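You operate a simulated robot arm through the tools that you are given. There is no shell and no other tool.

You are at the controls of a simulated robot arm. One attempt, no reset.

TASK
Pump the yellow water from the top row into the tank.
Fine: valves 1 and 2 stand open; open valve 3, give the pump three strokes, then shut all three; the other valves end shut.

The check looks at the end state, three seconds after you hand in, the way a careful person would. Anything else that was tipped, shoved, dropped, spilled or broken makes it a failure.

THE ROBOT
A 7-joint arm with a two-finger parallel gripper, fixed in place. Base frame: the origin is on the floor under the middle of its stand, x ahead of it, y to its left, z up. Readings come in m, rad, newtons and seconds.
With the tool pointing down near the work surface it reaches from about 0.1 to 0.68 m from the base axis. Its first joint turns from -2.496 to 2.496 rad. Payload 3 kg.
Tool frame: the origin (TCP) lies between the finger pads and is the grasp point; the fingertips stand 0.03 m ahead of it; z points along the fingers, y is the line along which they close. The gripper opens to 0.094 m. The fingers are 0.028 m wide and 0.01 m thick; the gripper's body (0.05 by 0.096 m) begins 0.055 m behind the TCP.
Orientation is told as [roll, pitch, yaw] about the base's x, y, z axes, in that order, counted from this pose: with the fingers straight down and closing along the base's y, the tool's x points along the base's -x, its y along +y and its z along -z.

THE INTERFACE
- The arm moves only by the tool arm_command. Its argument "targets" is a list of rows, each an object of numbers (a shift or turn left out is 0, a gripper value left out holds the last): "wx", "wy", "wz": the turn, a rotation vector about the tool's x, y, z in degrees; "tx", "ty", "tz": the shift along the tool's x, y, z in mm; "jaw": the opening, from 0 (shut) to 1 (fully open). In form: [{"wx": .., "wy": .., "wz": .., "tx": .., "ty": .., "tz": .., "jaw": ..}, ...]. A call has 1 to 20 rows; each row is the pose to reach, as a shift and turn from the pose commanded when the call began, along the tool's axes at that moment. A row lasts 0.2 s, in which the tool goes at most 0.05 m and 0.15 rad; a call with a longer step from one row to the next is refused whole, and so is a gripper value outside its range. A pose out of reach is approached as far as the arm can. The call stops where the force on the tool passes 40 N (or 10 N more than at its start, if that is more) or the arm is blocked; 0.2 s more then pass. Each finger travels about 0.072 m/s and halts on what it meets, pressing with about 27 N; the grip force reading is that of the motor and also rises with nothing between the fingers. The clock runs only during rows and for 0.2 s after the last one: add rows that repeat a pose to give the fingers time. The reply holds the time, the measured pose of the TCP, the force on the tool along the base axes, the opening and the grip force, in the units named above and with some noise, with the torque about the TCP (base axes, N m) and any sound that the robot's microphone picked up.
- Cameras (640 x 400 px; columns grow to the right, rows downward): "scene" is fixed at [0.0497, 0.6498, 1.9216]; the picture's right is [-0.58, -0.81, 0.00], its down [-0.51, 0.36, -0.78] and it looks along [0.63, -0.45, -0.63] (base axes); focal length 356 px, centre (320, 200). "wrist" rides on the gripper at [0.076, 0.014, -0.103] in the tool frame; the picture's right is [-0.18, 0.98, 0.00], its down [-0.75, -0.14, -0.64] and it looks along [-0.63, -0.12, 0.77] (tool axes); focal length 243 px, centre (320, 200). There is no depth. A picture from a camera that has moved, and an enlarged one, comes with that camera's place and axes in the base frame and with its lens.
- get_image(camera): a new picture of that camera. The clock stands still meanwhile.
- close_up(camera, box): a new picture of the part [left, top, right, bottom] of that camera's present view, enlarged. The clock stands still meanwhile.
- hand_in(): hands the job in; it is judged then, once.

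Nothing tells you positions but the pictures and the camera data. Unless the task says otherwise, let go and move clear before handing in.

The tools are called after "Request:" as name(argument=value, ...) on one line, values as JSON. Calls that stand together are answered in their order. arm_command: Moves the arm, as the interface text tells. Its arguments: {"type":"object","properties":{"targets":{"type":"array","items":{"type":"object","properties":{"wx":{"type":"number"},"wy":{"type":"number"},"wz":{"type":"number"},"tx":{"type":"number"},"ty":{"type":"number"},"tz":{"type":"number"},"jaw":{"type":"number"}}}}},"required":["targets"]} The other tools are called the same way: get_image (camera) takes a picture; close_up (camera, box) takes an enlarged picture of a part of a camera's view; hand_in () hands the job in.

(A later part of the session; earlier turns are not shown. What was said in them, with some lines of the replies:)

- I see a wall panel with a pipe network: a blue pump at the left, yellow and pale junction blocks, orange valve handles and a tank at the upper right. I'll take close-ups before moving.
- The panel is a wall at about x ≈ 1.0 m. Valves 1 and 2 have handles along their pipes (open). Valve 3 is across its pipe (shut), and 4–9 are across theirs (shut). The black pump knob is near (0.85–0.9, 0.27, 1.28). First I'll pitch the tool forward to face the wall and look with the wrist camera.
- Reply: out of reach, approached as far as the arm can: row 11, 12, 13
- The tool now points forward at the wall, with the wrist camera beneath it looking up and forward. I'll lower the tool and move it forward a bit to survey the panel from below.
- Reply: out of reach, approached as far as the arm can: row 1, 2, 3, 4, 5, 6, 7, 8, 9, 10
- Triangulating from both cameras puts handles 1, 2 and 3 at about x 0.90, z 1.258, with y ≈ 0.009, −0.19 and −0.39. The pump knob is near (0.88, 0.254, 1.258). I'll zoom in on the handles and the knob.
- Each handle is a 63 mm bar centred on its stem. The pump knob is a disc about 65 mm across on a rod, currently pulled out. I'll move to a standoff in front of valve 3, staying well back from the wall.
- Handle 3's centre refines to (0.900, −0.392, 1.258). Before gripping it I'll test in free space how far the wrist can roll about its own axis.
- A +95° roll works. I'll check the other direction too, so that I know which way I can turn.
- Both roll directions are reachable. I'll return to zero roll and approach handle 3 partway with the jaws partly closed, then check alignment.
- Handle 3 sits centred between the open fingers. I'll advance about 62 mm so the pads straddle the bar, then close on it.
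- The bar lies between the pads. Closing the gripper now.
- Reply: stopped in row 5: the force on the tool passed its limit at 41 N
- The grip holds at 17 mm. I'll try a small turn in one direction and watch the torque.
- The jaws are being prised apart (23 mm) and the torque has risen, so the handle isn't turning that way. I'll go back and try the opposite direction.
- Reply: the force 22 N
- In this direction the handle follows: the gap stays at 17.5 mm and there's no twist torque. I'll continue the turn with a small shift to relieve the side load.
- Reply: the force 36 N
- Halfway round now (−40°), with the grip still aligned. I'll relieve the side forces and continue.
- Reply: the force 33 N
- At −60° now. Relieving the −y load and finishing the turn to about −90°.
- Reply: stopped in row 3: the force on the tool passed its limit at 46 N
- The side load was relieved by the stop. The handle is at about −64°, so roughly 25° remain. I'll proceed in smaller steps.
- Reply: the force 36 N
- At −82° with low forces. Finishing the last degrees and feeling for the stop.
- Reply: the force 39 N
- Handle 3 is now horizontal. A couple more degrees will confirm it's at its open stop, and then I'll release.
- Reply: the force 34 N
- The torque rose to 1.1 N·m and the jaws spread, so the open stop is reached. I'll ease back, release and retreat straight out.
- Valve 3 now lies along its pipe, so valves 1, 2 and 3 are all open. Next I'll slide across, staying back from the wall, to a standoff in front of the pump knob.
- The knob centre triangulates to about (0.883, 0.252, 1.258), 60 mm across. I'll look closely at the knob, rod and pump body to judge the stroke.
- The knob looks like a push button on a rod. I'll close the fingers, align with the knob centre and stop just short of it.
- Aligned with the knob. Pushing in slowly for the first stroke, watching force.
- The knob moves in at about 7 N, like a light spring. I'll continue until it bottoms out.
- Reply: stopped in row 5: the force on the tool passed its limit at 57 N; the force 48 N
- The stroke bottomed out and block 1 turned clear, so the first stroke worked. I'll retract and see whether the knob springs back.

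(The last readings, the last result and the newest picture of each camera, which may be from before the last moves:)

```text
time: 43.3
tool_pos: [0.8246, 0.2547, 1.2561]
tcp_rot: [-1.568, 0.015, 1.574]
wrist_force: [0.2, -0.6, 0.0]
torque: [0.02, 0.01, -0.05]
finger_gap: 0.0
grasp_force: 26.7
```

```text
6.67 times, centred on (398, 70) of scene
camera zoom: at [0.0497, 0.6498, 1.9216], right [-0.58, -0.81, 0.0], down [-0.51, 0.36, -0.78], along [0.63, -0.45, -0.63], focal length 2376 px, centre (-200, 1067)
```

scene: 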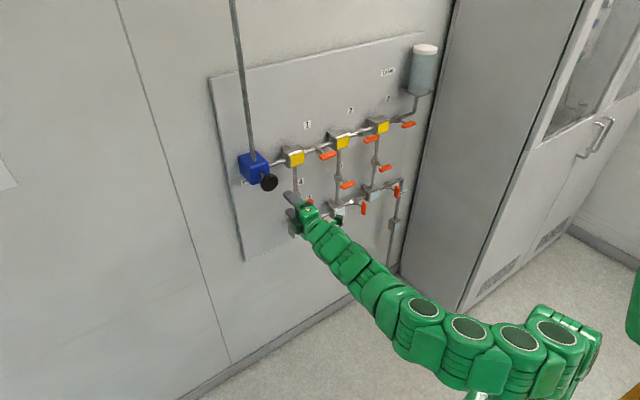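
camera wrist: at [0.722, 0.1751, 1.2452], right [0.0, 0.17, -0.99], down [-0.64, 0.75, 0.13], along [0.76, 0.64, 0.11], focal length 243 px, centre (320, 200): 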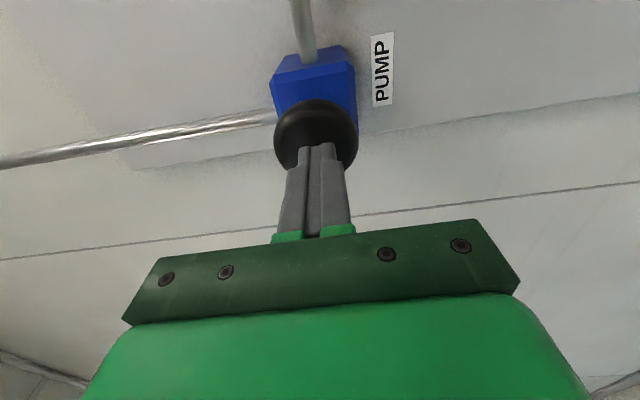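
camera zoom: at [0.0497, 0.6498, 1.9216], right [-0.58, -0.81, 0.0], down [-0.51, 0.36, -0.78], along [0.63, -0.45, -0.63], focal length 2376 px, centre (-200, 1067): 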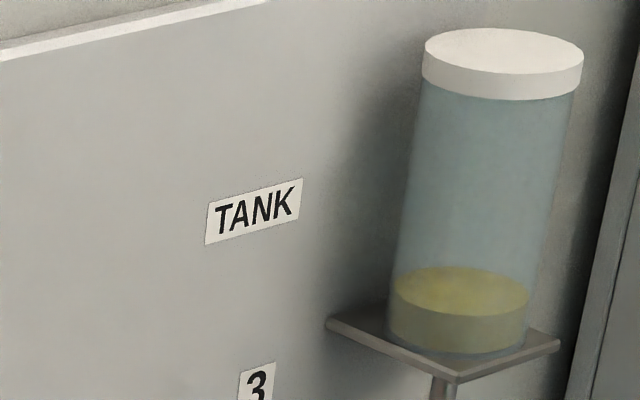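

The knob springs back and the tank holds the first unit of yellow. Second stroke now.

Request:
arm_command(targets=[{"tz": 8}, {"tz": 16}, {"tz": 24}, {"tz": 30}, {"tz": 34}, {"tz": 37}, {"tz": 39}, {"tz": 41}, {"tz": 43}, {"tz": 45}, {"tz": 47}])

Request:
close_up(camera="scene", box=[224, 95, 384, 205])

```text
time: 45.7
tool_pos: [0.87, 0.2539, 1.2556]
tcp_rot: [-1.568, 0.016, 1.574]
wrist_force: [-35.2, -5.6, 2.1]
torque: [0.01, -0.07, -0.41]
finger_gap: 0.0002
grasp_force: 27.0
stopped in row 11: the force on the tool passed its limit at 51 N (the readings are from after the stop); the commanded pose is now the measured one
```

```text
3.64 times, centred on (304, 150) of scene
camera zoom: at [0.0497, 0.6498, 1.9216], right [-0.58, -0.81, 0.0], down [-0.51, 0.36, -0.78], along [0.63, -0.45, -0.63], focal length 1296 px, centre (378, 382)
```

zoom: 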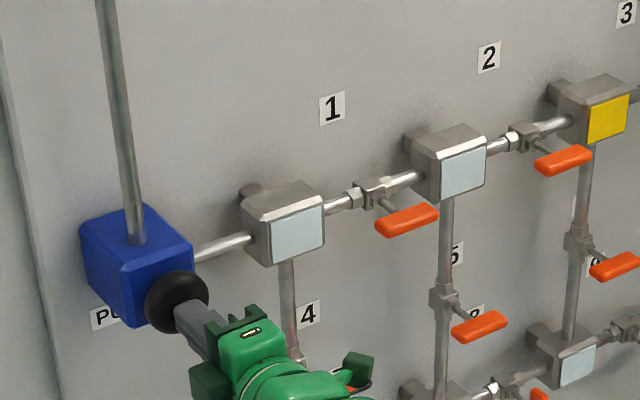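

Block 2 has turned clear as well, so the second stroke is done. I'll let the knob return, then check the tank.

Request:
arm_command(targets=[{"tz": -8}, {"tz": -16}, {"tz": -24}, {"tz": -32}, {"tz": -40}, {"tz": -46}, {"tz": -46}, {"tz": -46}])

Request:
close_up(camera="scene", box=[224, 30, 464, 205])

```text
time: 47.5
tool_pos: [0.8233, 0.2517, 1.2561]
tcp_rot: [-1.568, 0.015, 1.576]
wrist_force: [-0.7, 0.0, -0.2]
torque: [0.02, -0.01, 0.02]
finger_gap: 0.0
grasp_force: 26.8
```

```text
2.29 times, centred on (344, 118) of scene
camera zoom: at [0.0497, 0.6498, 1.9216], right [-0.58, -0.81, 0.0], down [-0.51, 0.36, -0.78], along [0.63, -0.45, -0.63], focal length 814 px, centre (265, 389)
```

zoom: 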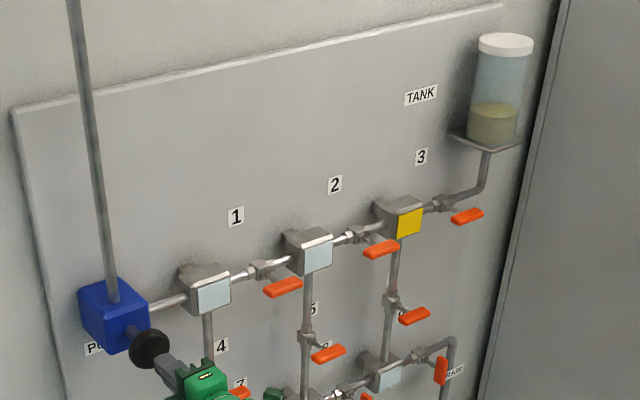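

The tank holds two units, block 3 is still yellow, and the knob is back out. Third and last stroke.

Request:
arm_command(targets=[{"tz": 8}, {"tz": 16}, {"tz": 24}, {"tz": 30}, {"tz": 34}, {"tz": 37}, {"tz": 39}, {"tz": 41}, {"tz": 43}, {"tz": 45}, {"tz": 47}])

Request:
close_up(camera="scene", box=[224, 30, 464, 205])

```text
time: 49.9
tool_pos: [0.8701, 0.2528, 1.2555]
tcp_rot: [-1.565, 0.016, 1.574]
wrist_force: [-32.7, -7.1, 2.4]
torque: [0.07, -0.13, -0.44]
finger_gap: 0.0002
grasp_force: 27.3
stopped in row 11: the force on the tool passed its limit at 54 N (the readings are from after the stop); the commanded pose is now the measured one
```

```text
2.29 times, centred on (344, 118) of scene
camera zoom: at [0.0497, 0.6498, 1.9216], right [-0.58, -0.81, 0.0], down [-0.51, 0.36, -0.78], along [0.63, -0.45, -0.63], focal length 814 px, centre (265, 389)
```

zoom: 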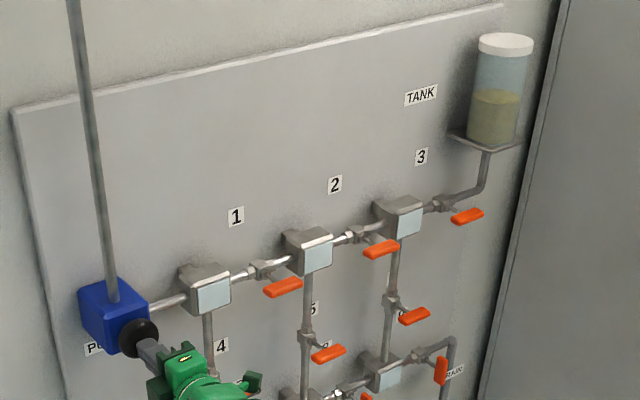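

All three top blocks are clear and the tank has three units. I'll retreat from the pump and move in front of valve 1's handle, near y ≈ 0.009.

Request:
arm_command(targets=[{"tz": -8}, {"tz": -16}, {"tz": -24}, {"tz": -32}, {"tz": -40}, {"tz": -70}, {"tz": -100}, {"tz": -120}, {"tx": 40, "tz": -120, "jaw": 0.3}, {"tx": 80, "tz": -120, "jaw": 0.6}, {"tx": 120, "tz": -120}, {"tx": 160, "tz": -120}, {"tx": 200, "tz": -120}, {"tx": 244, "ty": -3, "tz": -120}, {"tx": 244, "ty": -3, "tz": -120}])

Request:
get_image(camera="wrist")

Request:
get_image(camera="scene")

```text
time: 53.1
tool_pos: [0.7486, 0.0075, 1.2602]
tcp_rot: [-1.564, 0.017, 1.575]
wrist_force: [-0.4, 0.7, -0.6]
torque: [0.02, 0.02, -0.03]
finger_gap: 0.0564
grasp_force: 0.0
```

```text
taken
camera wrist: at [0.6482, -0.0704, 1.2499], right [-0.01, 0.17, -0.99], down [-0.64, 0.75, 0.13], along [0.77, 0.63, 0.1], focal length 243 px, centre (320, 200)
```

wrist: 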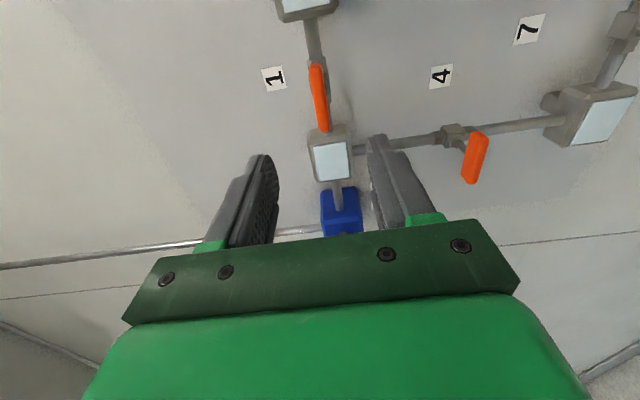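

```text
taken
```

scene: 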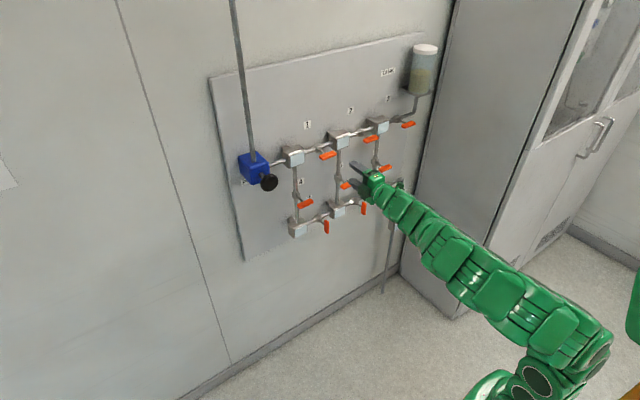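

The view matches exactly what valve 3 looked like at the same relative pose, so handle 1 is at y ≈ 0.008. Approaching it the same way, with fingers above and below the bar.

Request:
arm_command(targets=[{"tz": 30}, {"tz": 60}, {"tz": 90}, {"tz": 110}, {"tz": 125}, {"tz": 135}, {"tz": 140}, {"tz": 140}])

Request:
get_image(camera="wrist")

Request:
close_up(camera="scene", box=[280, 110, 400, 185])

```text
time: 54.9
tool_pos: [0.8917, 0.0077, 1.2606]
tcp_rot: [-1.565, 0.017, 1.574]
wrist_force: [0.2, 0.1, -0.2]
torque: [0.01, -0.02, 0.01]
finger_gap: 0.0563
grasp_force: 0.1
```

```text
taken
camera wrist: at [0.7894, -0.0692, 1.2493], right [-0.01, 0.17, -0.99], down [-0.64, 0.75, 0.13], along [0.77, 0.64, 0.1], focal length 243 px, centre (320, 200)
```

wrist: 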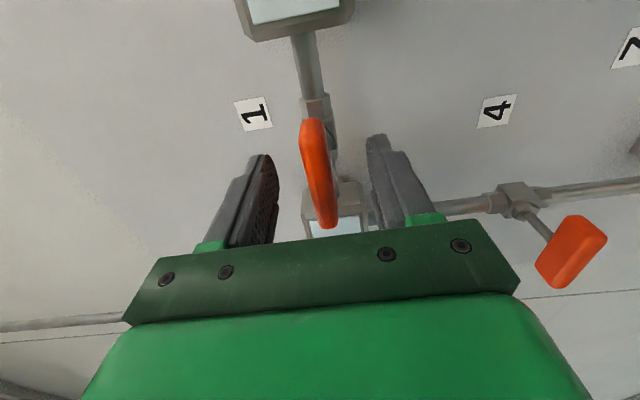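

```text
5.33 times, centred on (340, 148) of scene
camera zoom: at [0.0497, 0.6498, 1.9216], right [-0.58, -0.81, 0.0], down [-0.51, 0.36, -0.78], along [0.63, -0.45, -0.63], focal length 1900 px, centre (213, 480)
```

zoom: 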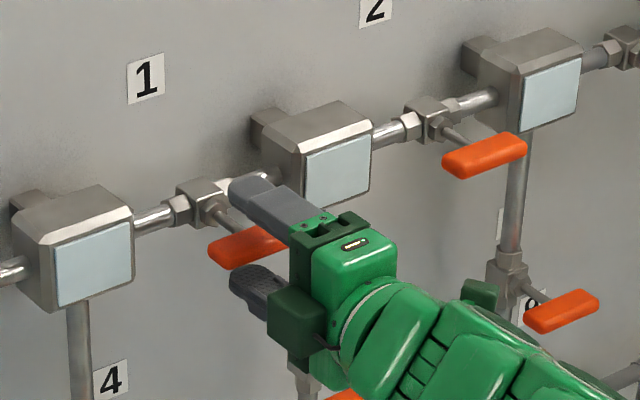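

Positioned well. I'll close to a loose fit of about 19 mm, so the stem can self-centre, then turn the other way (clockwise) to shut it.

Request:
arm_command(targets=[{"jaw": 0.4}, {"jaw": 0.25}, {"jaw": 0.205}, {"jaw": 0.205}])

Request:
arm_command(targets=[{"wz": 4}, {"wz": 8}, {"wz": 12}, {"wz": 16}, {"wz": 20}])

Request:
get_image(camera="wrist")

```text
time: 55.9
tool_pos: [0.892, 0.0097, 1.2604]
tcp_rot: [-1.567, 0.017, 1.574]
wrist_force: [0.5, 0.1, 0.6]
torque: [0.01, -0.01, 0.01]
finger_gap: 0.0195
grasp_force: 0.0
```

```text
time: 57.1
tool_pos: [0.8907, 0.0086, 1.2608]
tcp_rot: [-1.565, -0.336, 1.573]
wrist_force: [0.2, 0.3, 0.1]
torque: [-0.01, 0.01, -0.01]
finger_gap: 0.0193
grasp_force: 0.1
```

```text
taken
camera wrist: at [0.7885, -0.0596, 1.2236], right [-0.01, 0.5, -0.87], down [-0.64, 0.66, 0.38], along [0.77, 0.56, 0.31], focal length 243 px, centre (320, 200)
```

wrist: 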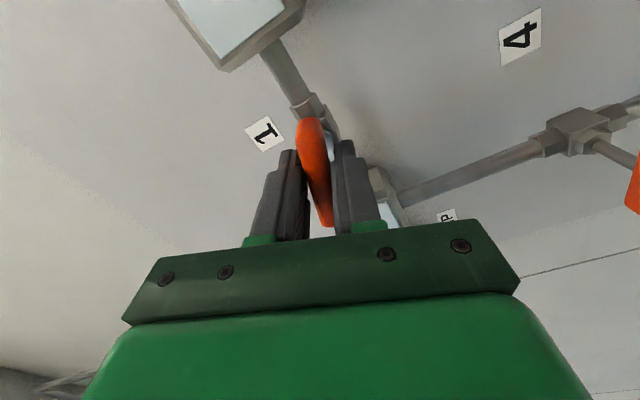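

It turns freely with no side load. Continuing to vertical.

Request:
arm_command(targets=[{"wz": 5}, {"wz": 10}, {"wz": 15}, {"wz": 20}, {"wz": 25}, {"wz": 30}, {"wz": 35}, {"wz": 40}, {"wz": 45}, {"wz": 50}, {"wz": 55}, {"wz": 60}, {"wz": 65}, {"wz": 70.7}, {"wz": 70.7}])

Request:
get_image(camera="wrist")

```text
time: 60.3
tool_pos: [0.8919, 0.0085, 1.2599]
tcp_rot: [-0.301, -1.566, 0.305]
wrist_force: [-0.6, 0.3, 0.1]
torque: [-0.03, -0.03, 0.02]
finger_gap: 0.0194
grasp_force: 0.0
```

```text
taken
camera wrist: at [0.7886, 0.0223, 1.1858], right [0.0, 0.98, 0.18], down [-0.64, -0.14, 0.76], along [0.77, -0.11, 0.63], focal length 243 px, centre (320, 200)
```

wrist: 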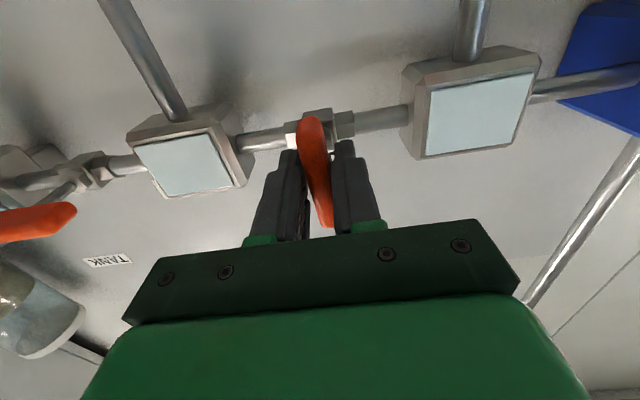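

Now vertical, less a few degrees of play. I'll overshoot slightly until I feel the closed stop.

Request:
arm_command(targets=[{"wz": 2}, {"wz": 4}, {"wz": 6}, {"wz": 6}])

```text
time: 61.3
tool_pos: [0.8916, 0.01, 1.2602]
tcp_rot: [1.516, -1.47, -1.514]
wrist_force: [-0.7, 2.0, 0.0]
torque: [0.01, 0.02, -0.01]
finger_gap: 0.0203
grasp_force: 1.0
```

Request:
arm_command(targets=[{"wz": 2}, {"wz": 4}, {"wz": 4}])

Request:
close_up(camera="scene", box=[280, 110, 400, 185])

```text
time: 62.1
tool_pos: [0.8914, 0.0102, 1.2606]
tcp_rot: [1.539, -1.398, -1.535]
wrist_force: [-6.2, -2.1, 0.5]
torque: [-0.88, 0.05, -0.06]
finger_gap: 0.0213
grasp_force: 45.1
```

```text
5.33 times, centred on (340, 148) of scene
camera zoom: at [0.0497, 0.6498, 1.9216], right [-0.58, -0.81, 0.0], down [-0.51, 0.36, -0.78], along [0.63, -0.45, -0.63], focal length 1900 px, centre (213, 480)
```

zoom: 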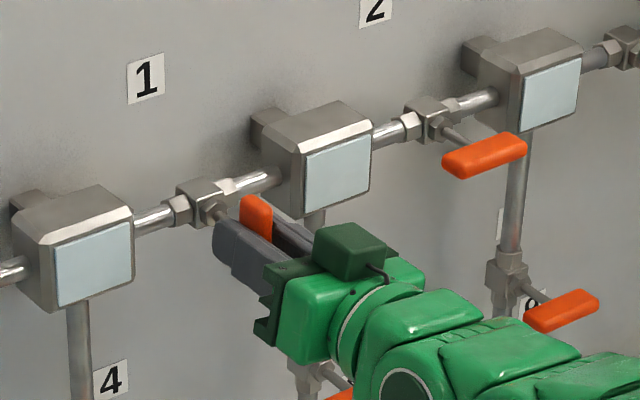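

The stop is reached with valve 1 vertical (shut). I'll back off the overshoot, open and retreat.

Request:
arm_command(targets=[{"wz": -4}, {"wz": -9, "jaw": 0.3}, {"wz": -9, "jaw": 0.6}, {"wz": -9, "jaw": 0.6}, {"wz": -9, "tz": -30}, {"wz": -9, "tz": -70}, {"wz": -9, "tz": -110}, {"wz": -9, "tz": -140}, {"wz": -9, "tz": -140}])

Request:
close_up(camera="scene", box=[224, 30, 464, 205])

```text
time: 64.1
tool_pos: [0.7504, 0.0089, 1.2612]
tcp_rot: [1.215, -1.556, -1.213]
wrist_force: [0.2, -0.4, 0.0]
torque: [-0.02, -0.03, -0.01]
finger_gap: 0.0565
grasp_force: 0.0
```

```text
2.29 times, centred on (344, 118) of scene
camera zoom: at [0.0497, 0.6498, 1.9216], right [-0.58, -0.81, 0.0], down [-0.51, 0.36, -0.78], along [0.63, -0.45, -0.63], focal length 814 px, centre (265, 389)
```

zoom: 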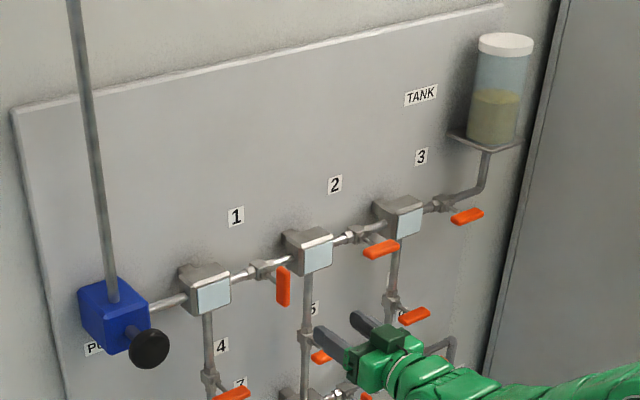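

Valve 1 is shut and the water levels are unchanged. Next I'll move over to valve 2 (y ≈ −0.192), rolling back to −90° on the way.

Request:
arm_command(targets=[{"wz": -8, "ty": -20}, {"wz": -16, "ty": -40}, {"wz": -24, "ty": -60}, {"wz": -32, "ty": -80}, {"wz": -40, "ty": -100}, {"wz": -48, "ty": -120}, {"wz": -56, "ty": -140}, {"wz": -64, "ty": -160}, {"wz": -72, "ty": -180}, {"wz": -80, "ty": -200, "tx": -1.7}, {"wz": -87, "ty": -201, "tx": -1.7}, {"wz": -90.8, "ty": -201, "tx": -1.7}, {"wz": -90.8, "ty": -201, "tx": -1.7}])

Request:
get_image(camera="wrist")

```text
time: 66.9
tool_pos: [0.7531, -0.1928, 1.2603]
tcp_rot: [-1.566, -0.001, 1.574]
wrist_force: [0.1, 0.7, 0.5]
torque: [0.03, 0.02, 0.0]
finger_gap: 0.056
grasp_force: 0.1
```

```text
taken
camera wrist: at [0.6498, -0.2703, 1.2486], right [-0.01, 0.18, -0.98], down [-0.64, 0.75, 0.14], along [0.77, 0.63, 0.11], focal length 243 px, centre (320, 200)
```

wrist: 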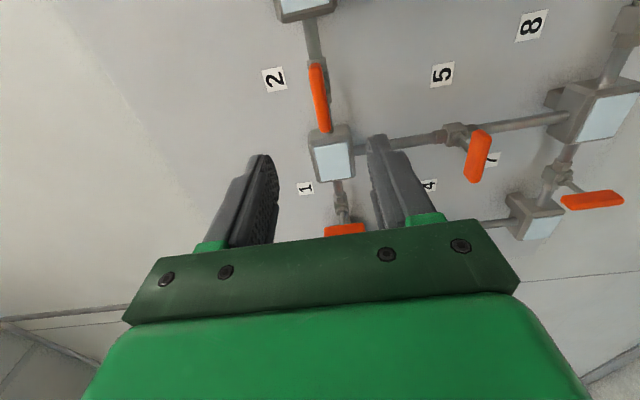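

The alignment at valve 2 matches the previous ones. Approaching and closing to the loose fit.

Request:
arm_command(targets=[{"tz": 30}, {"tz": 60}, {"tz": 90}, {"tz": 110}, {"tz": 125}, {"tz": 133}, {"tz": 138}, {"tz": 138}])

Request:
get_image(camera="wrist")

```text
time: 68.7
tool_pos: [0.8911, -0.1903, 1.2584]
tcp_rot: [-1.565, 0.0, 1.573]
wrist_force: [-0.4, 0.3, 0.4]
torque: [0.02, 0.0, 0.03]
finger_gap: 0.0565
grasp_force: 0.0
```

```text
taken
camera wrist: at [0.7879, -0.2688, 1.2476], right [-0.01, 0.18, -0.98], down [-0.64, 0.75, 0.14], along [0.77, 0.63, 0.11], focal length 243 px, centre (320, 200)
```

wrist: 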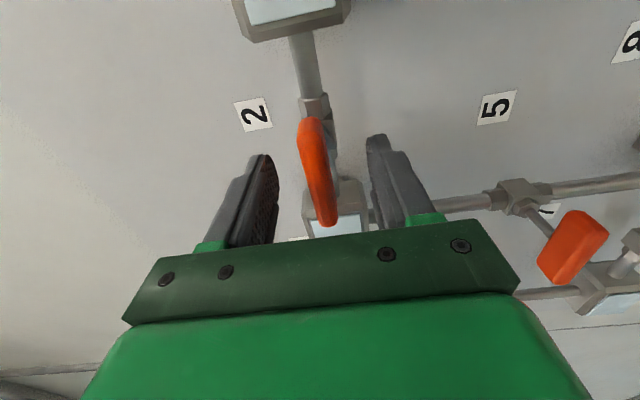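

Request:
arm_command(targets=[{"jaw": 0.4}, {"jaw": 0.25}, {"jaw": 0.205}, {"jaw": 0.205}])

Request:
arm_command(targets=[{"wz": 5}, {"wz": 10}, {"wz": 15}, {"wz": 20}, {"wz": 25}, {"wz": 30}])

Request:
get_image(camera="wrist")

```text
time: 69.7
tool_pos: [0.8899, -0.191, 1.2591]
tcp_rot: [-1.566, 0.0, 1.575]
wrist_force: [-0.5, -0.5, -0.3]
torque: [0.01, 0.02, 0.02]
finger_gap: 0.0193
grasp_force: 0.1
```

```text
time: 71.1
tool_pos: [0.8901, -0.1912, 1.26]
tcp_rot: [-1.561, -0.527, 1.569]
wrist_force: [-1.3, 0.3, -1.4]
torque: [0.01, 0.0, -0.01]
finger_gap: 0.0202
grasp_force: 0.7
```

```text
taken
camera wrist: at [0.7867, -0.2512, 1.2113], right [-0.01, 0.65, -0.76], down [-0.64, 0.58, 0.5], along [0.77, 0.49, 0.41], focal length 243 px, centre (320, 200)
```

wrist: 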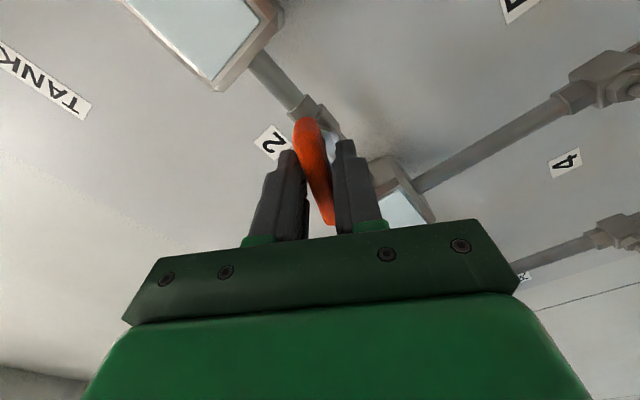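

Valve 2's handle follows freely. Continuing to vertical, then a few degrees more to the stop.

Request:
arm_command(targets=[{"wz": 5}, {"wz": 10}, {"wz": 15}, {"wz": 20}, {"wz": 25}, {"wz": 30}, {"wz": 35}, {"wz": 40}, {"wz": 45}, {"wz": 50}, {"wz": 55}, {"wz": 60}, {"wz": 63}, {"wz": 66}, {"wz": 66}])

Request:
get_image(camera="wrist")

```text
time: 74.3
tool_pos: [0.8906, -0.1916, 1.2602]
tcp_rot: [1.516, -1.465, -1.515]
wrist_force: [-0.2, 5.4, 0.2]
torque: [-0.07, 0.06, 0.05]
finger_gap: 0.0224
grasp_force: 2.6
```

```text
taken
camera wrist: at [0.7878, -0.1707, 1.1882], right [0.0, 0.96, 0.29], down [-0.64, -0.22, 0.74], along [0.77, -0.18, 0.61], focal length 243 px, centre (320, 200)
```

wrist: 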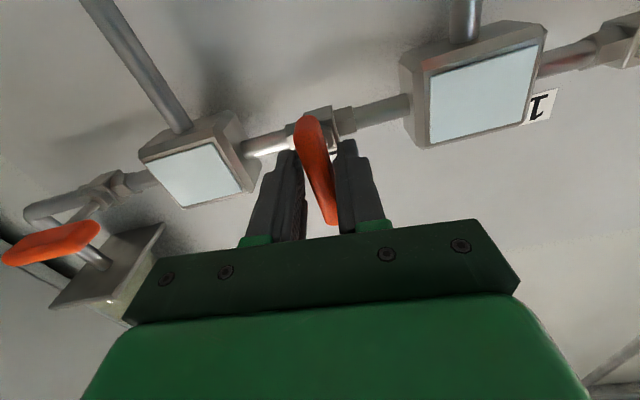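

The jaws have spread a little, so there's still play. I'll tighten slightly and press on to be sure of the stop.

Request:
arm_command(targets=[{"jaw": 0.19}, {"jaw": 0.19, "wz": 2}, {"jaw": 0.19, "wz": 4}, {"jaw": 0.19, "wz": 4}])

Request:
close_up(camera="scene", box=[280, 90, 420, 180])

```text
time: 75.3
tool_pos: [0.8904, -0.1912, 1.2601]
tcp_rot: [1.54, -1.395, -1.536]
wrist_force: [1.9, 10.3, -0.8]
torque: [-0.14, -0.02, -0.03]
finger_gap: 0.0238
grasp_force: 5.3
```

```text
4.44 times, centred on (350, 135) of scene
camera zoom: at [0.0497, 0.6498, 1.9216], right [-0.58, -0.81, 0.0], down [-0.51, 0.36, -0.78], along [0.63, -0.45, -0.63], focal length 1584 px, centre (187, 489)
```

zoom: 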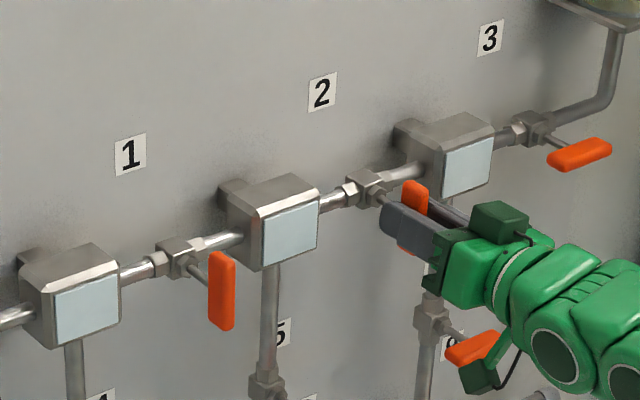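

I'll return to exactly vertical and clamp the bar to align it squarely, then check it against the stop.

Request:
arm_command(targets=[{"wz": -4, "jaw": 0.25}, {"wz": -8, "jaw": 0.25}, {"wz": -10, "jaw": 0.25}, {"wz": -10, "jaw": 0.2}, {"wz": -10, "jaw": 0.17}, {"wz": -10, "jaw": 0.15}, {"wz": -10, "jaw": 0.15}])

Request:
get_image(camera="wrist")

```text
time: 76.9
tool_pos: [0.8905, -0.1908, 1.2593]
tcp_rot: [0.026, -1.565, -0.023]
wrist_force: [0.2, 7.8, -0.6]
torque: [-0.03, 0.13, 0.02]
finger_gap: 0.0187
grasp_force: 4.3
```

```text
taken
camera wrist: at [0.7873, -0.1781, 1.1855], right [0.0, 0.98, 0.18], down [-0.64, -0.14, 0.76], along [0.77, -0.12, 0.63], focal length 243 px, centre (320, 200)
```

wrist: 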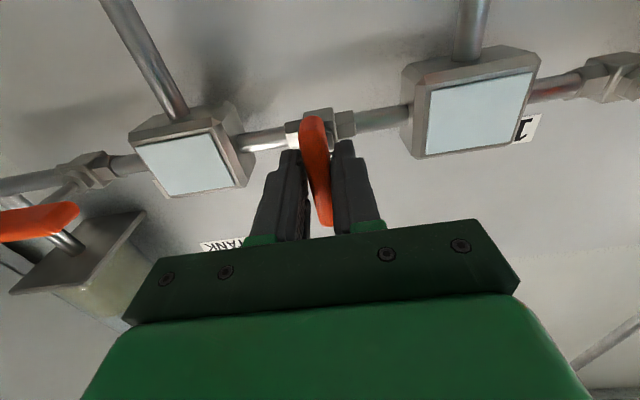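

Request:
arm_command(targets=[{"jaw": 0.1}, {"jaw": 0.05}, {"jaw": 0.0}, {"jaw": 0.0}])

Request:
close_up(camera="wrist", box=[230, 80, 410, 260])

```text
time: 77.9
tool_pos: [0.8909, -0.189, 1.2599]
tcp_rot: [-0.045, -1.567, 0.051]
wrist_force: [-3.9, 20.7, -3.1]
torque: [0.05, 0.05, 0.0]
finger_gap: 0.0172
grasp_force: 45.3
```

```text
2.22 times, centred on (320, 170) of wrist
camera zoom: at [0.7873, -0.1775, 1.1855], right [0.0, 0.98, 0.18], down [-0.64, -0.14, 0.76], along [0.77, -0.11, 0.63], focal length 539 px, centre (320, 267)
```

zoom: 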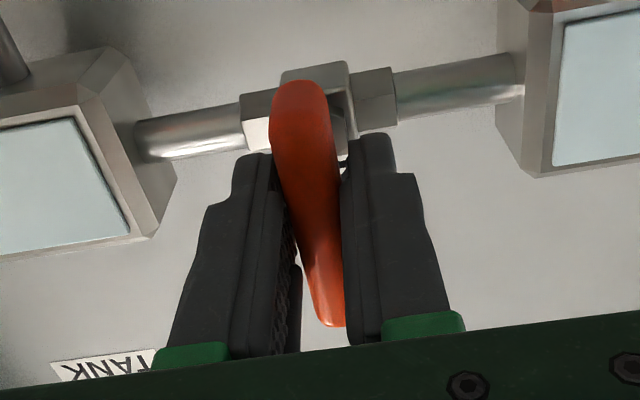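

Clamped squarely at vertical. A small further twist will confirm the stop.

Request:
arm_command(targets=[{"wz": 1.5, "ty": 0.4}, {"wz": 3, "ty": 0.4}, {"wz": 4, "ty": 0.4}])

```text
time: 78.7
tool_pos: [0.8899, -0.1895, 1.259]
tcp_rot: [1.498, -1.5, -1.496]
wrist_force: [2.0, 18.1, 2.7]
torque: [-1.23, 0.61, -0.02]
finger_gap: 0.0186
grasp_force: 44.7
```

The torque rises to 1.2 N·m, so valve 2 is at its closed stop. Backing off, releasing and retreating.

Request:
arm_command(targets=[{"wz": -3}, {"wz": -4, "jaw": 0.3}, {"wz": -4, "jaw": 0.6}, {"wz": -4, "jaw": 0.6}, {"wz": -4, "jaw": 0.6}, {"wz": -4, "tz": -30}, {"wz": -4, "tz": -70}, {"wz": -4, "tz": -110}, {"wz": -4, "tz": -140}, {"wz": -4, "tz": -140}])

Request:
close_up(camera="scene", box=[224, 30, 464, 205])

```text
time: 80.9
tool_pos: [0.7509, -0.1912, 1.2617]
tcp_rot: [0.071, -1.565, -0.066]
wrist_force: [0.0, -0.1, -0.1]
torque: [-0.01, -0.03, 0.03]
finger_gap: 0.0568
grasp_force: 0.1
```

```text
2.29 times, centred on (344, 118) of scene
camera zoom: at [0.0497, 0.6498, 1.9216], right [-0.58, -0.81, 0.0], down [-0.51, 0.36, -0.78], along [0.63, -0.45, -0.63], focal length 814 px, centre (265, 389)
```

zoom: 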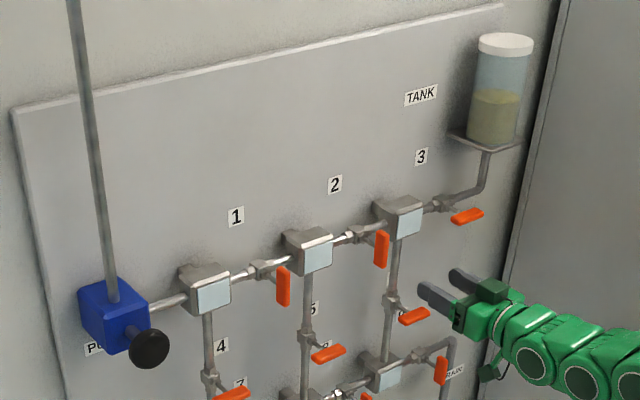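

Valves 1 and 2 are both shut. Now valve 3, using the same procedure.

Request:
arm_command(targets=[{"wz": -8, "ty": -20}, {"wz": -16, "ty": -40}, {"wz": -24, "ty": -60}, {"wz": -32, "ty": -80}, {"wz": -40, "ty": -100}, {"wz": -48, "ty": -120}, {"wz": -56, "ty": -140}, {"wz": -64, "ty": -160}, {"wz": -72, "ty": -180}, {"wz": -80, "ty": -200, "tx": 1}, {"wz": -87, "ty": -201, "tx": 1}, {"wz": -90, "ty": -201, "tx": 1}, {"wz": -90, "ty": -201, "tx": 1}])

Request:
get_image(camera="wrist")

```text
time: 83.7
tool_pos: [0.7506, -0.3922, 1.2595]
tcp_rot: [-1.565, 0.001, 1.574]
wrist_force: [-0.3, 0.9, 0.7]
torque: [0.01, -0.01, 0.0]
finger_gap: 0.056
grasp_force: 0.2
```

```text
taken
camera wrist: at [0.6488, -0.4697, 1.2476], right [-0.01, 0.18, -0.98], down [-0.64, 0.75, 0.14], along [0.77, 0.63, 0.11], focal length 243 px, centre (320, 200)
```

wrist: 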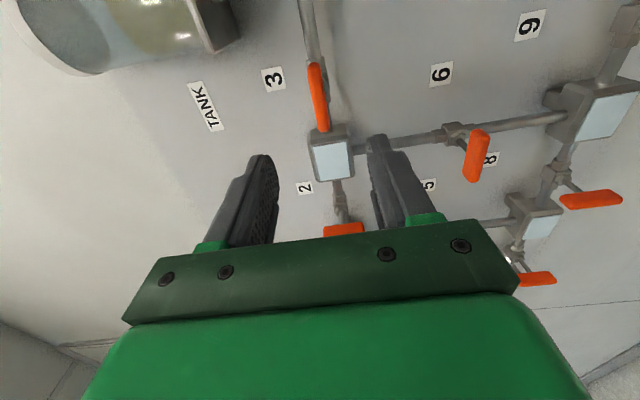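

Request:
arm_command(targets=[{"tz": 30, "ty": -0.7}, {"tz": 60, "ty": -0.7}, {"tz": 90, "ty": -0.7}, {"tz": 110, "ty": -0.7}, {"tz": 125, "ty": -0.7}, {"tz": 135, "ty": -0.7}, {"tz": 140, "ty": -0.7}, {"tz": 140, "ty": -0.7}])

Request:
get_image(camera="wrist")

```text
time: 85.5
tool_pos: [0.8911, -0.3915, 1.2579]
tcp_rot: [-1.564, -0.001, 1.574]
wrist_force: [0.7, 1.2, -0.5]
torque: [-0.04, 0.02, 0.01]
finger_gap: 0.0565
grasp_force: 0.1
```

```text
taken
camera wrist: at [0.7891, -0.4694, 1.2465], right [-0.01, 0.19, -0.98], down [-0.64, 0.75, 0.15], along [0.77, 0.63, 0.11], focal length 243 px, centre (320, 200)
```

wrist: 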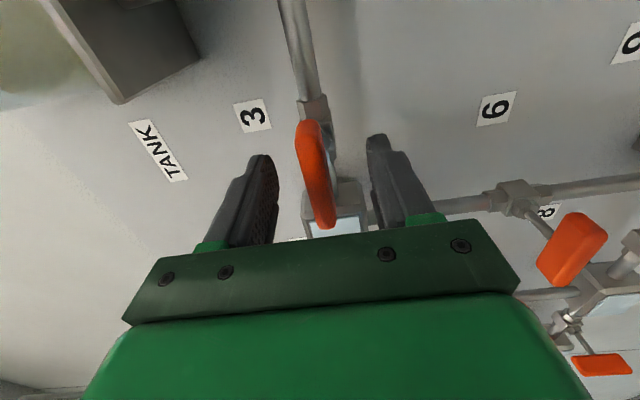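

The handle sits about 2 mm high between the fingers, so I'll nudge up, then close to the loose fit and turn.

Request:
arm_command(targets=[{"ty": -2, "jaw": 0.5}, {"ty": -2, "jaw": 0.35}, {"ty": -2, "jaw": 0.25}, {"ty": -2, "jaw": 0.205}, {"ty": -2, "jaw": 0.205}])

Request:
arm_command(targets=[{"wz": 5}, {"wz": 10}, {"wz": 15}, {"wz": 20}, {"wz": 25}, {"wz": 30}])

Request:
get_image(camera="wrist")

```text
time: 86.7
tool_pos: [0.892, -0.3917, 1.2604]
tcp_rot: [-1.565, -0.001, 1.574]
wrist_force: [-0.2, 0.0, 0.0]
torque: [0.05, 0.02, 0.02]
finger_gap: 0.0196
grasp_force: 0.1
```

```text
time: 88.1
tool_pos: [0.8921, -0.393, 1.2604]
tcp_rot: [-1.565, -0.525, 1.57]
wrist_force: [-1.3, 3.6, -4.1]
torque: [-0.02, 0.04, 0.0]
finger_gap: 0.0223
grasp_force: 2.6
```

```text
taken
camera wrist: at [0.7889, -0.452, 1.2125], right [-0.01, 0.65, -0.76], down [-0.64, 0.58, 0.5], along [0.77, 0.49, 0.41], focal length 243 px, centre (320, 200)
```

wrist: 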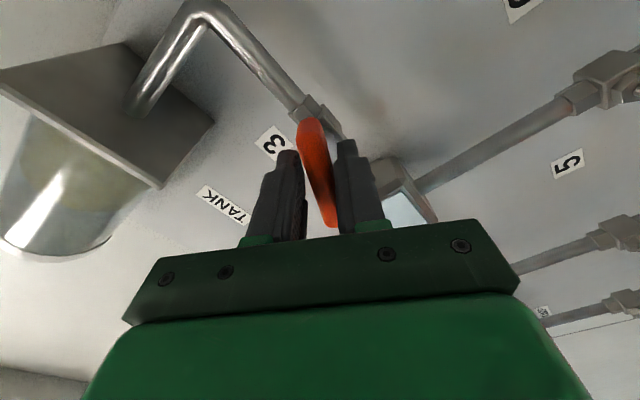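

Following. Continuing to vertical, then clamping square.

Request:
arm_command(targets=[{"wz": 5}, {"wz": 10}, {"wz": 15}, {"wz": 20}, {"wz": 25}, {"wz": 30}, {"wz": 35}, {"wz": 40}, {"wz": 45}, {"wz": 50}, {"wz": 55}, {"wz": 60}, {"wz": 63}, {"wz": 65}, {"wz": 65}])

Request:
arm_command(targets=[{"wz": -3, "jaw": 0.205}, {"wz": -5, "jaw": 0.17}, {"wz": -5, "jaw": 0.12}, {"wz": -5, "jaw": 0.08}, {"wz": -5, "jaw": 0.04}, {"wz": -5, "jaw": 0.0}, {"wz": -5, "jaw": 0.0}])

Request:
close_up(camera="wrist", box=[230, 80, 410, 260])

```text
time: 91.3
tool_pos: [0.8912, -0.3905, 1.2622]
tcp_rot: [1.512, -1.483, -1.508]
wrist_force: [1.1, 4.7, 0.0]
torque: [-0.09, 0.04, -0.03]
finger_gap: 0.0219
grasp_force: 2.1
```

```text
time: 92.9
tool_pos: [0.8917, -0.3904, 1.2605]
tcp_rot: [-0.02, -1.565, 0.025]
wrist_force: [-3.3, 17.8, 3.4]
torque: [0.03, -0.05, -0.02]
finger_gap: 0.0176
grasp_force: 44.9
```

```text
2.22 times, centred on (320, 170) of wrist
camera zoom: at [0.7887, -0.3775, 1.1875], right [0.0, 0.98, 0.18], down [-0.64, -0.14, 0.76], along [0.77, -0.11, 0.63], focal length 539 px, centre (320, 267)
```

zoom: 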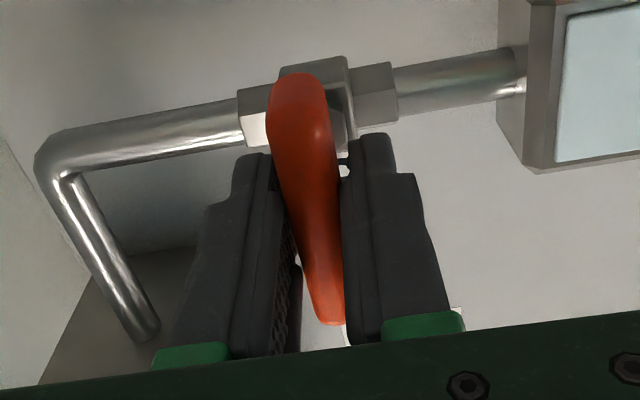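

Clamped vertical. A small extra twist will confirm the closed stop.

Request:
arm_command(targets=[{"wz": 1.5, "ty": 0.4}, {"wz": 3, "ty": 0.4}, {"wz": 4, "ty": 0.4}])

```text
time: 93.7
tool_pos: [0.8911, -0.3899, 1.2612]
tcp_rot: [1.489, -1.501, -1.486]
wrist_force: [19.2, 9.2, 5.5]
torque: [-1.18, 0.28, -0.08]
finger_gap: 0.0183
grasp_force: 45.1
```

The stop is felt at 1.2 N·m, so valve 3 is fully shut. Easing back, releasing and retreating well clear.

Request:
arm_command(targets=[{"wz": -3}, {"wz": -4, "jaw": 0.3}, {"wz": -4, "jaw": 0.6}, {"wz": -4, "jaw": 0.6}, {"wz": -4, "jaw": 0.6}, {"wz": -4, "tz": -30}, {"wz": -4, "tz": -70}, {"wz": -4, "tz": -110}, {"wz": -4, "tz": -150}, {"wz": -4, "tz": -180}, {"wz": -4, "tz": -180}])

Request:
close_up(camera="scene", box=[224, 30, 464, 205])

Request:
get_image(camera="scene")

Request:
get_image(camera="wrist")

```text
time: 96.1
tool_pos: [0.7107, -0.3929, 1.2639]
tcp_rot: [0.09, -1.565, -0.087]
wrist_force: [-0.4, -0.3, -0.1]
torque: [0.01, -0.02, 0.0]
finger_gap: 0.0561
grasp_force: 0.1
```

```text
2.29 times, centred on (344, 118) of scene
camera zoom: at [0.0497, 0.6498, 1.9216], right [-0.58, -0.81, 0.0], down [-0.51, 0.36, -0.78], along [0.63, -0.45, -0.63], focal length 814 px, centre (265, 389)
```

zoom: 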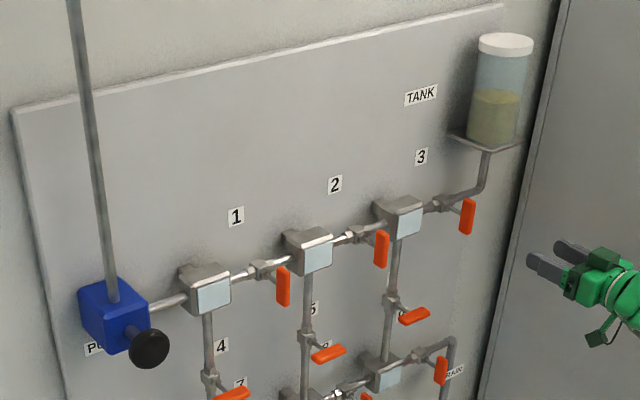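

```text
taken
```

scene: 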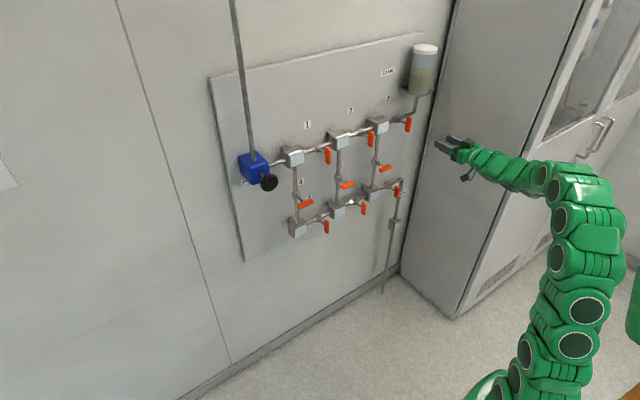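

```text
taken
camera wrist: at [0.6085, -0.3798, 1.1904], right [0.0, 0.98, 0.18], down [-0.64, -0.14, 0.76], along [0.77, -0.12, 0.63], focal length 243 px, centre (320, 200)
```

wrist: 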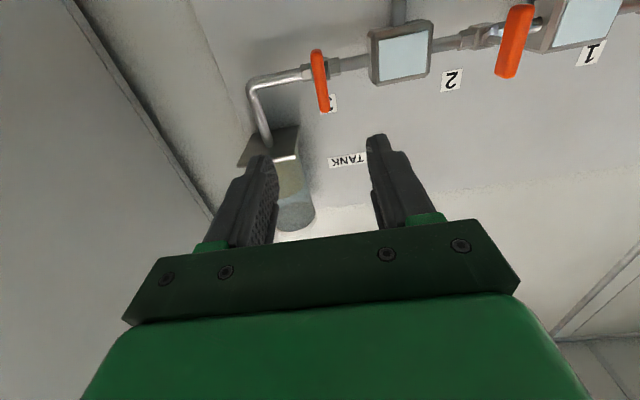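

Valves 1–3 are all vertical, the top row is clear and the tank holds three units. One last close look at all the handles, including the lower ones, before handing in.

Request:
close_up(camera="scene", box=[280, 100, 424, 190])

Request:
close_up(camera="scene", box=[270, 150, 414, 240])

Request:
close_up(camera="scene", box=[350, 40, 446, 100])

```text
4.44 times, centred on (352, 145) of scene
camera zoom: at [0.0497, 0.6498, 1.9216], right [-0.58, -0.81, 0.0], down [-0.51, 0.36, -0.78], along [0.63, -0.45, -0.63], focal length 1584 px, centre (178, 444)
```

zoom: 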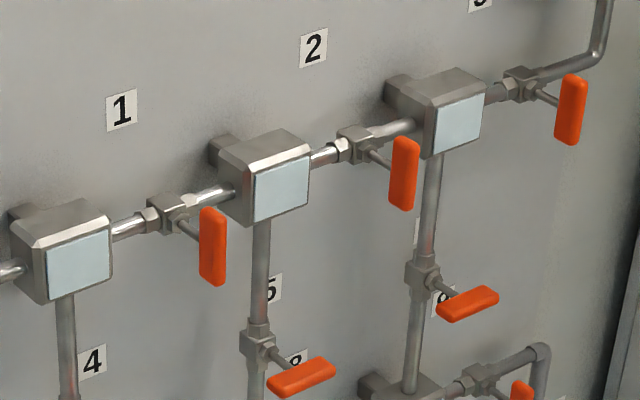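

```text
4.44 times, centred on (342, 195) of scene
camera zoom: at [0.0497, 0.6498, 1.9216], right [-0.58, -0.81, 0.0], down [-0.51, 0.36, -0.78], along [0.63, -0.45, -0.63], focal length 1584 px, centre (222, 222)
```

zoom: 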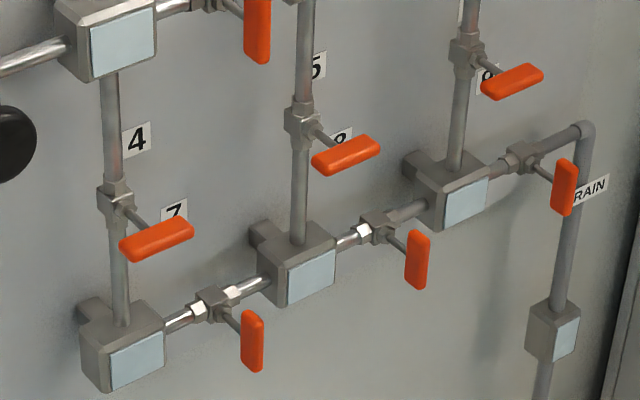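

```text
6.67 times, centred on (398, 70) of scene
camera zoom: at [0.0497, 0.6498, 1.9216], right [-0.58, -0.81, 0.0], down [-0.51, 0.36, -0.78], along [0.63, -0.45, -0.63], focal length 2376 px, centre (-200, 1067)
```

zoom: 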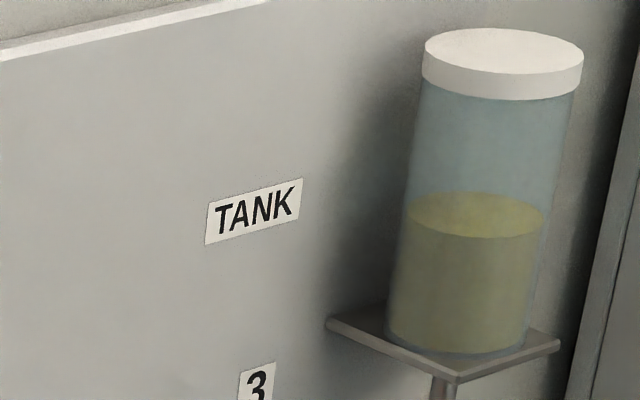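

All nine valves stand across their pipes (shut). The tank holds three units of yellow water, nothing was spilled, and the arm is clear of the panel. Handing in.

Request:
hand_in()

```text
The job is handed in.
```

The yellow water from the top row is in the tank, and all nine valves are shut. I've handed the job in; no verdict came back with it.

- **Valve 3:** I turned it to its open stop before pumping. I first tried a small turn the wrong way, felt it resist, and went the other direction.
- **Pump:** I gave it exactly three full strokes. Each one cleared one yellow block, and the tank rose to three units of yellow.
- **Shutting:** I turned valves 1, 2 and 3 back to vertical and pressed each against its closed stop. Valves 4–9 were already shut and I left them alone.

The final pictures showed no spills, and nothing tipped or moved out of place. I moved the arm clear of the panel before handing in.
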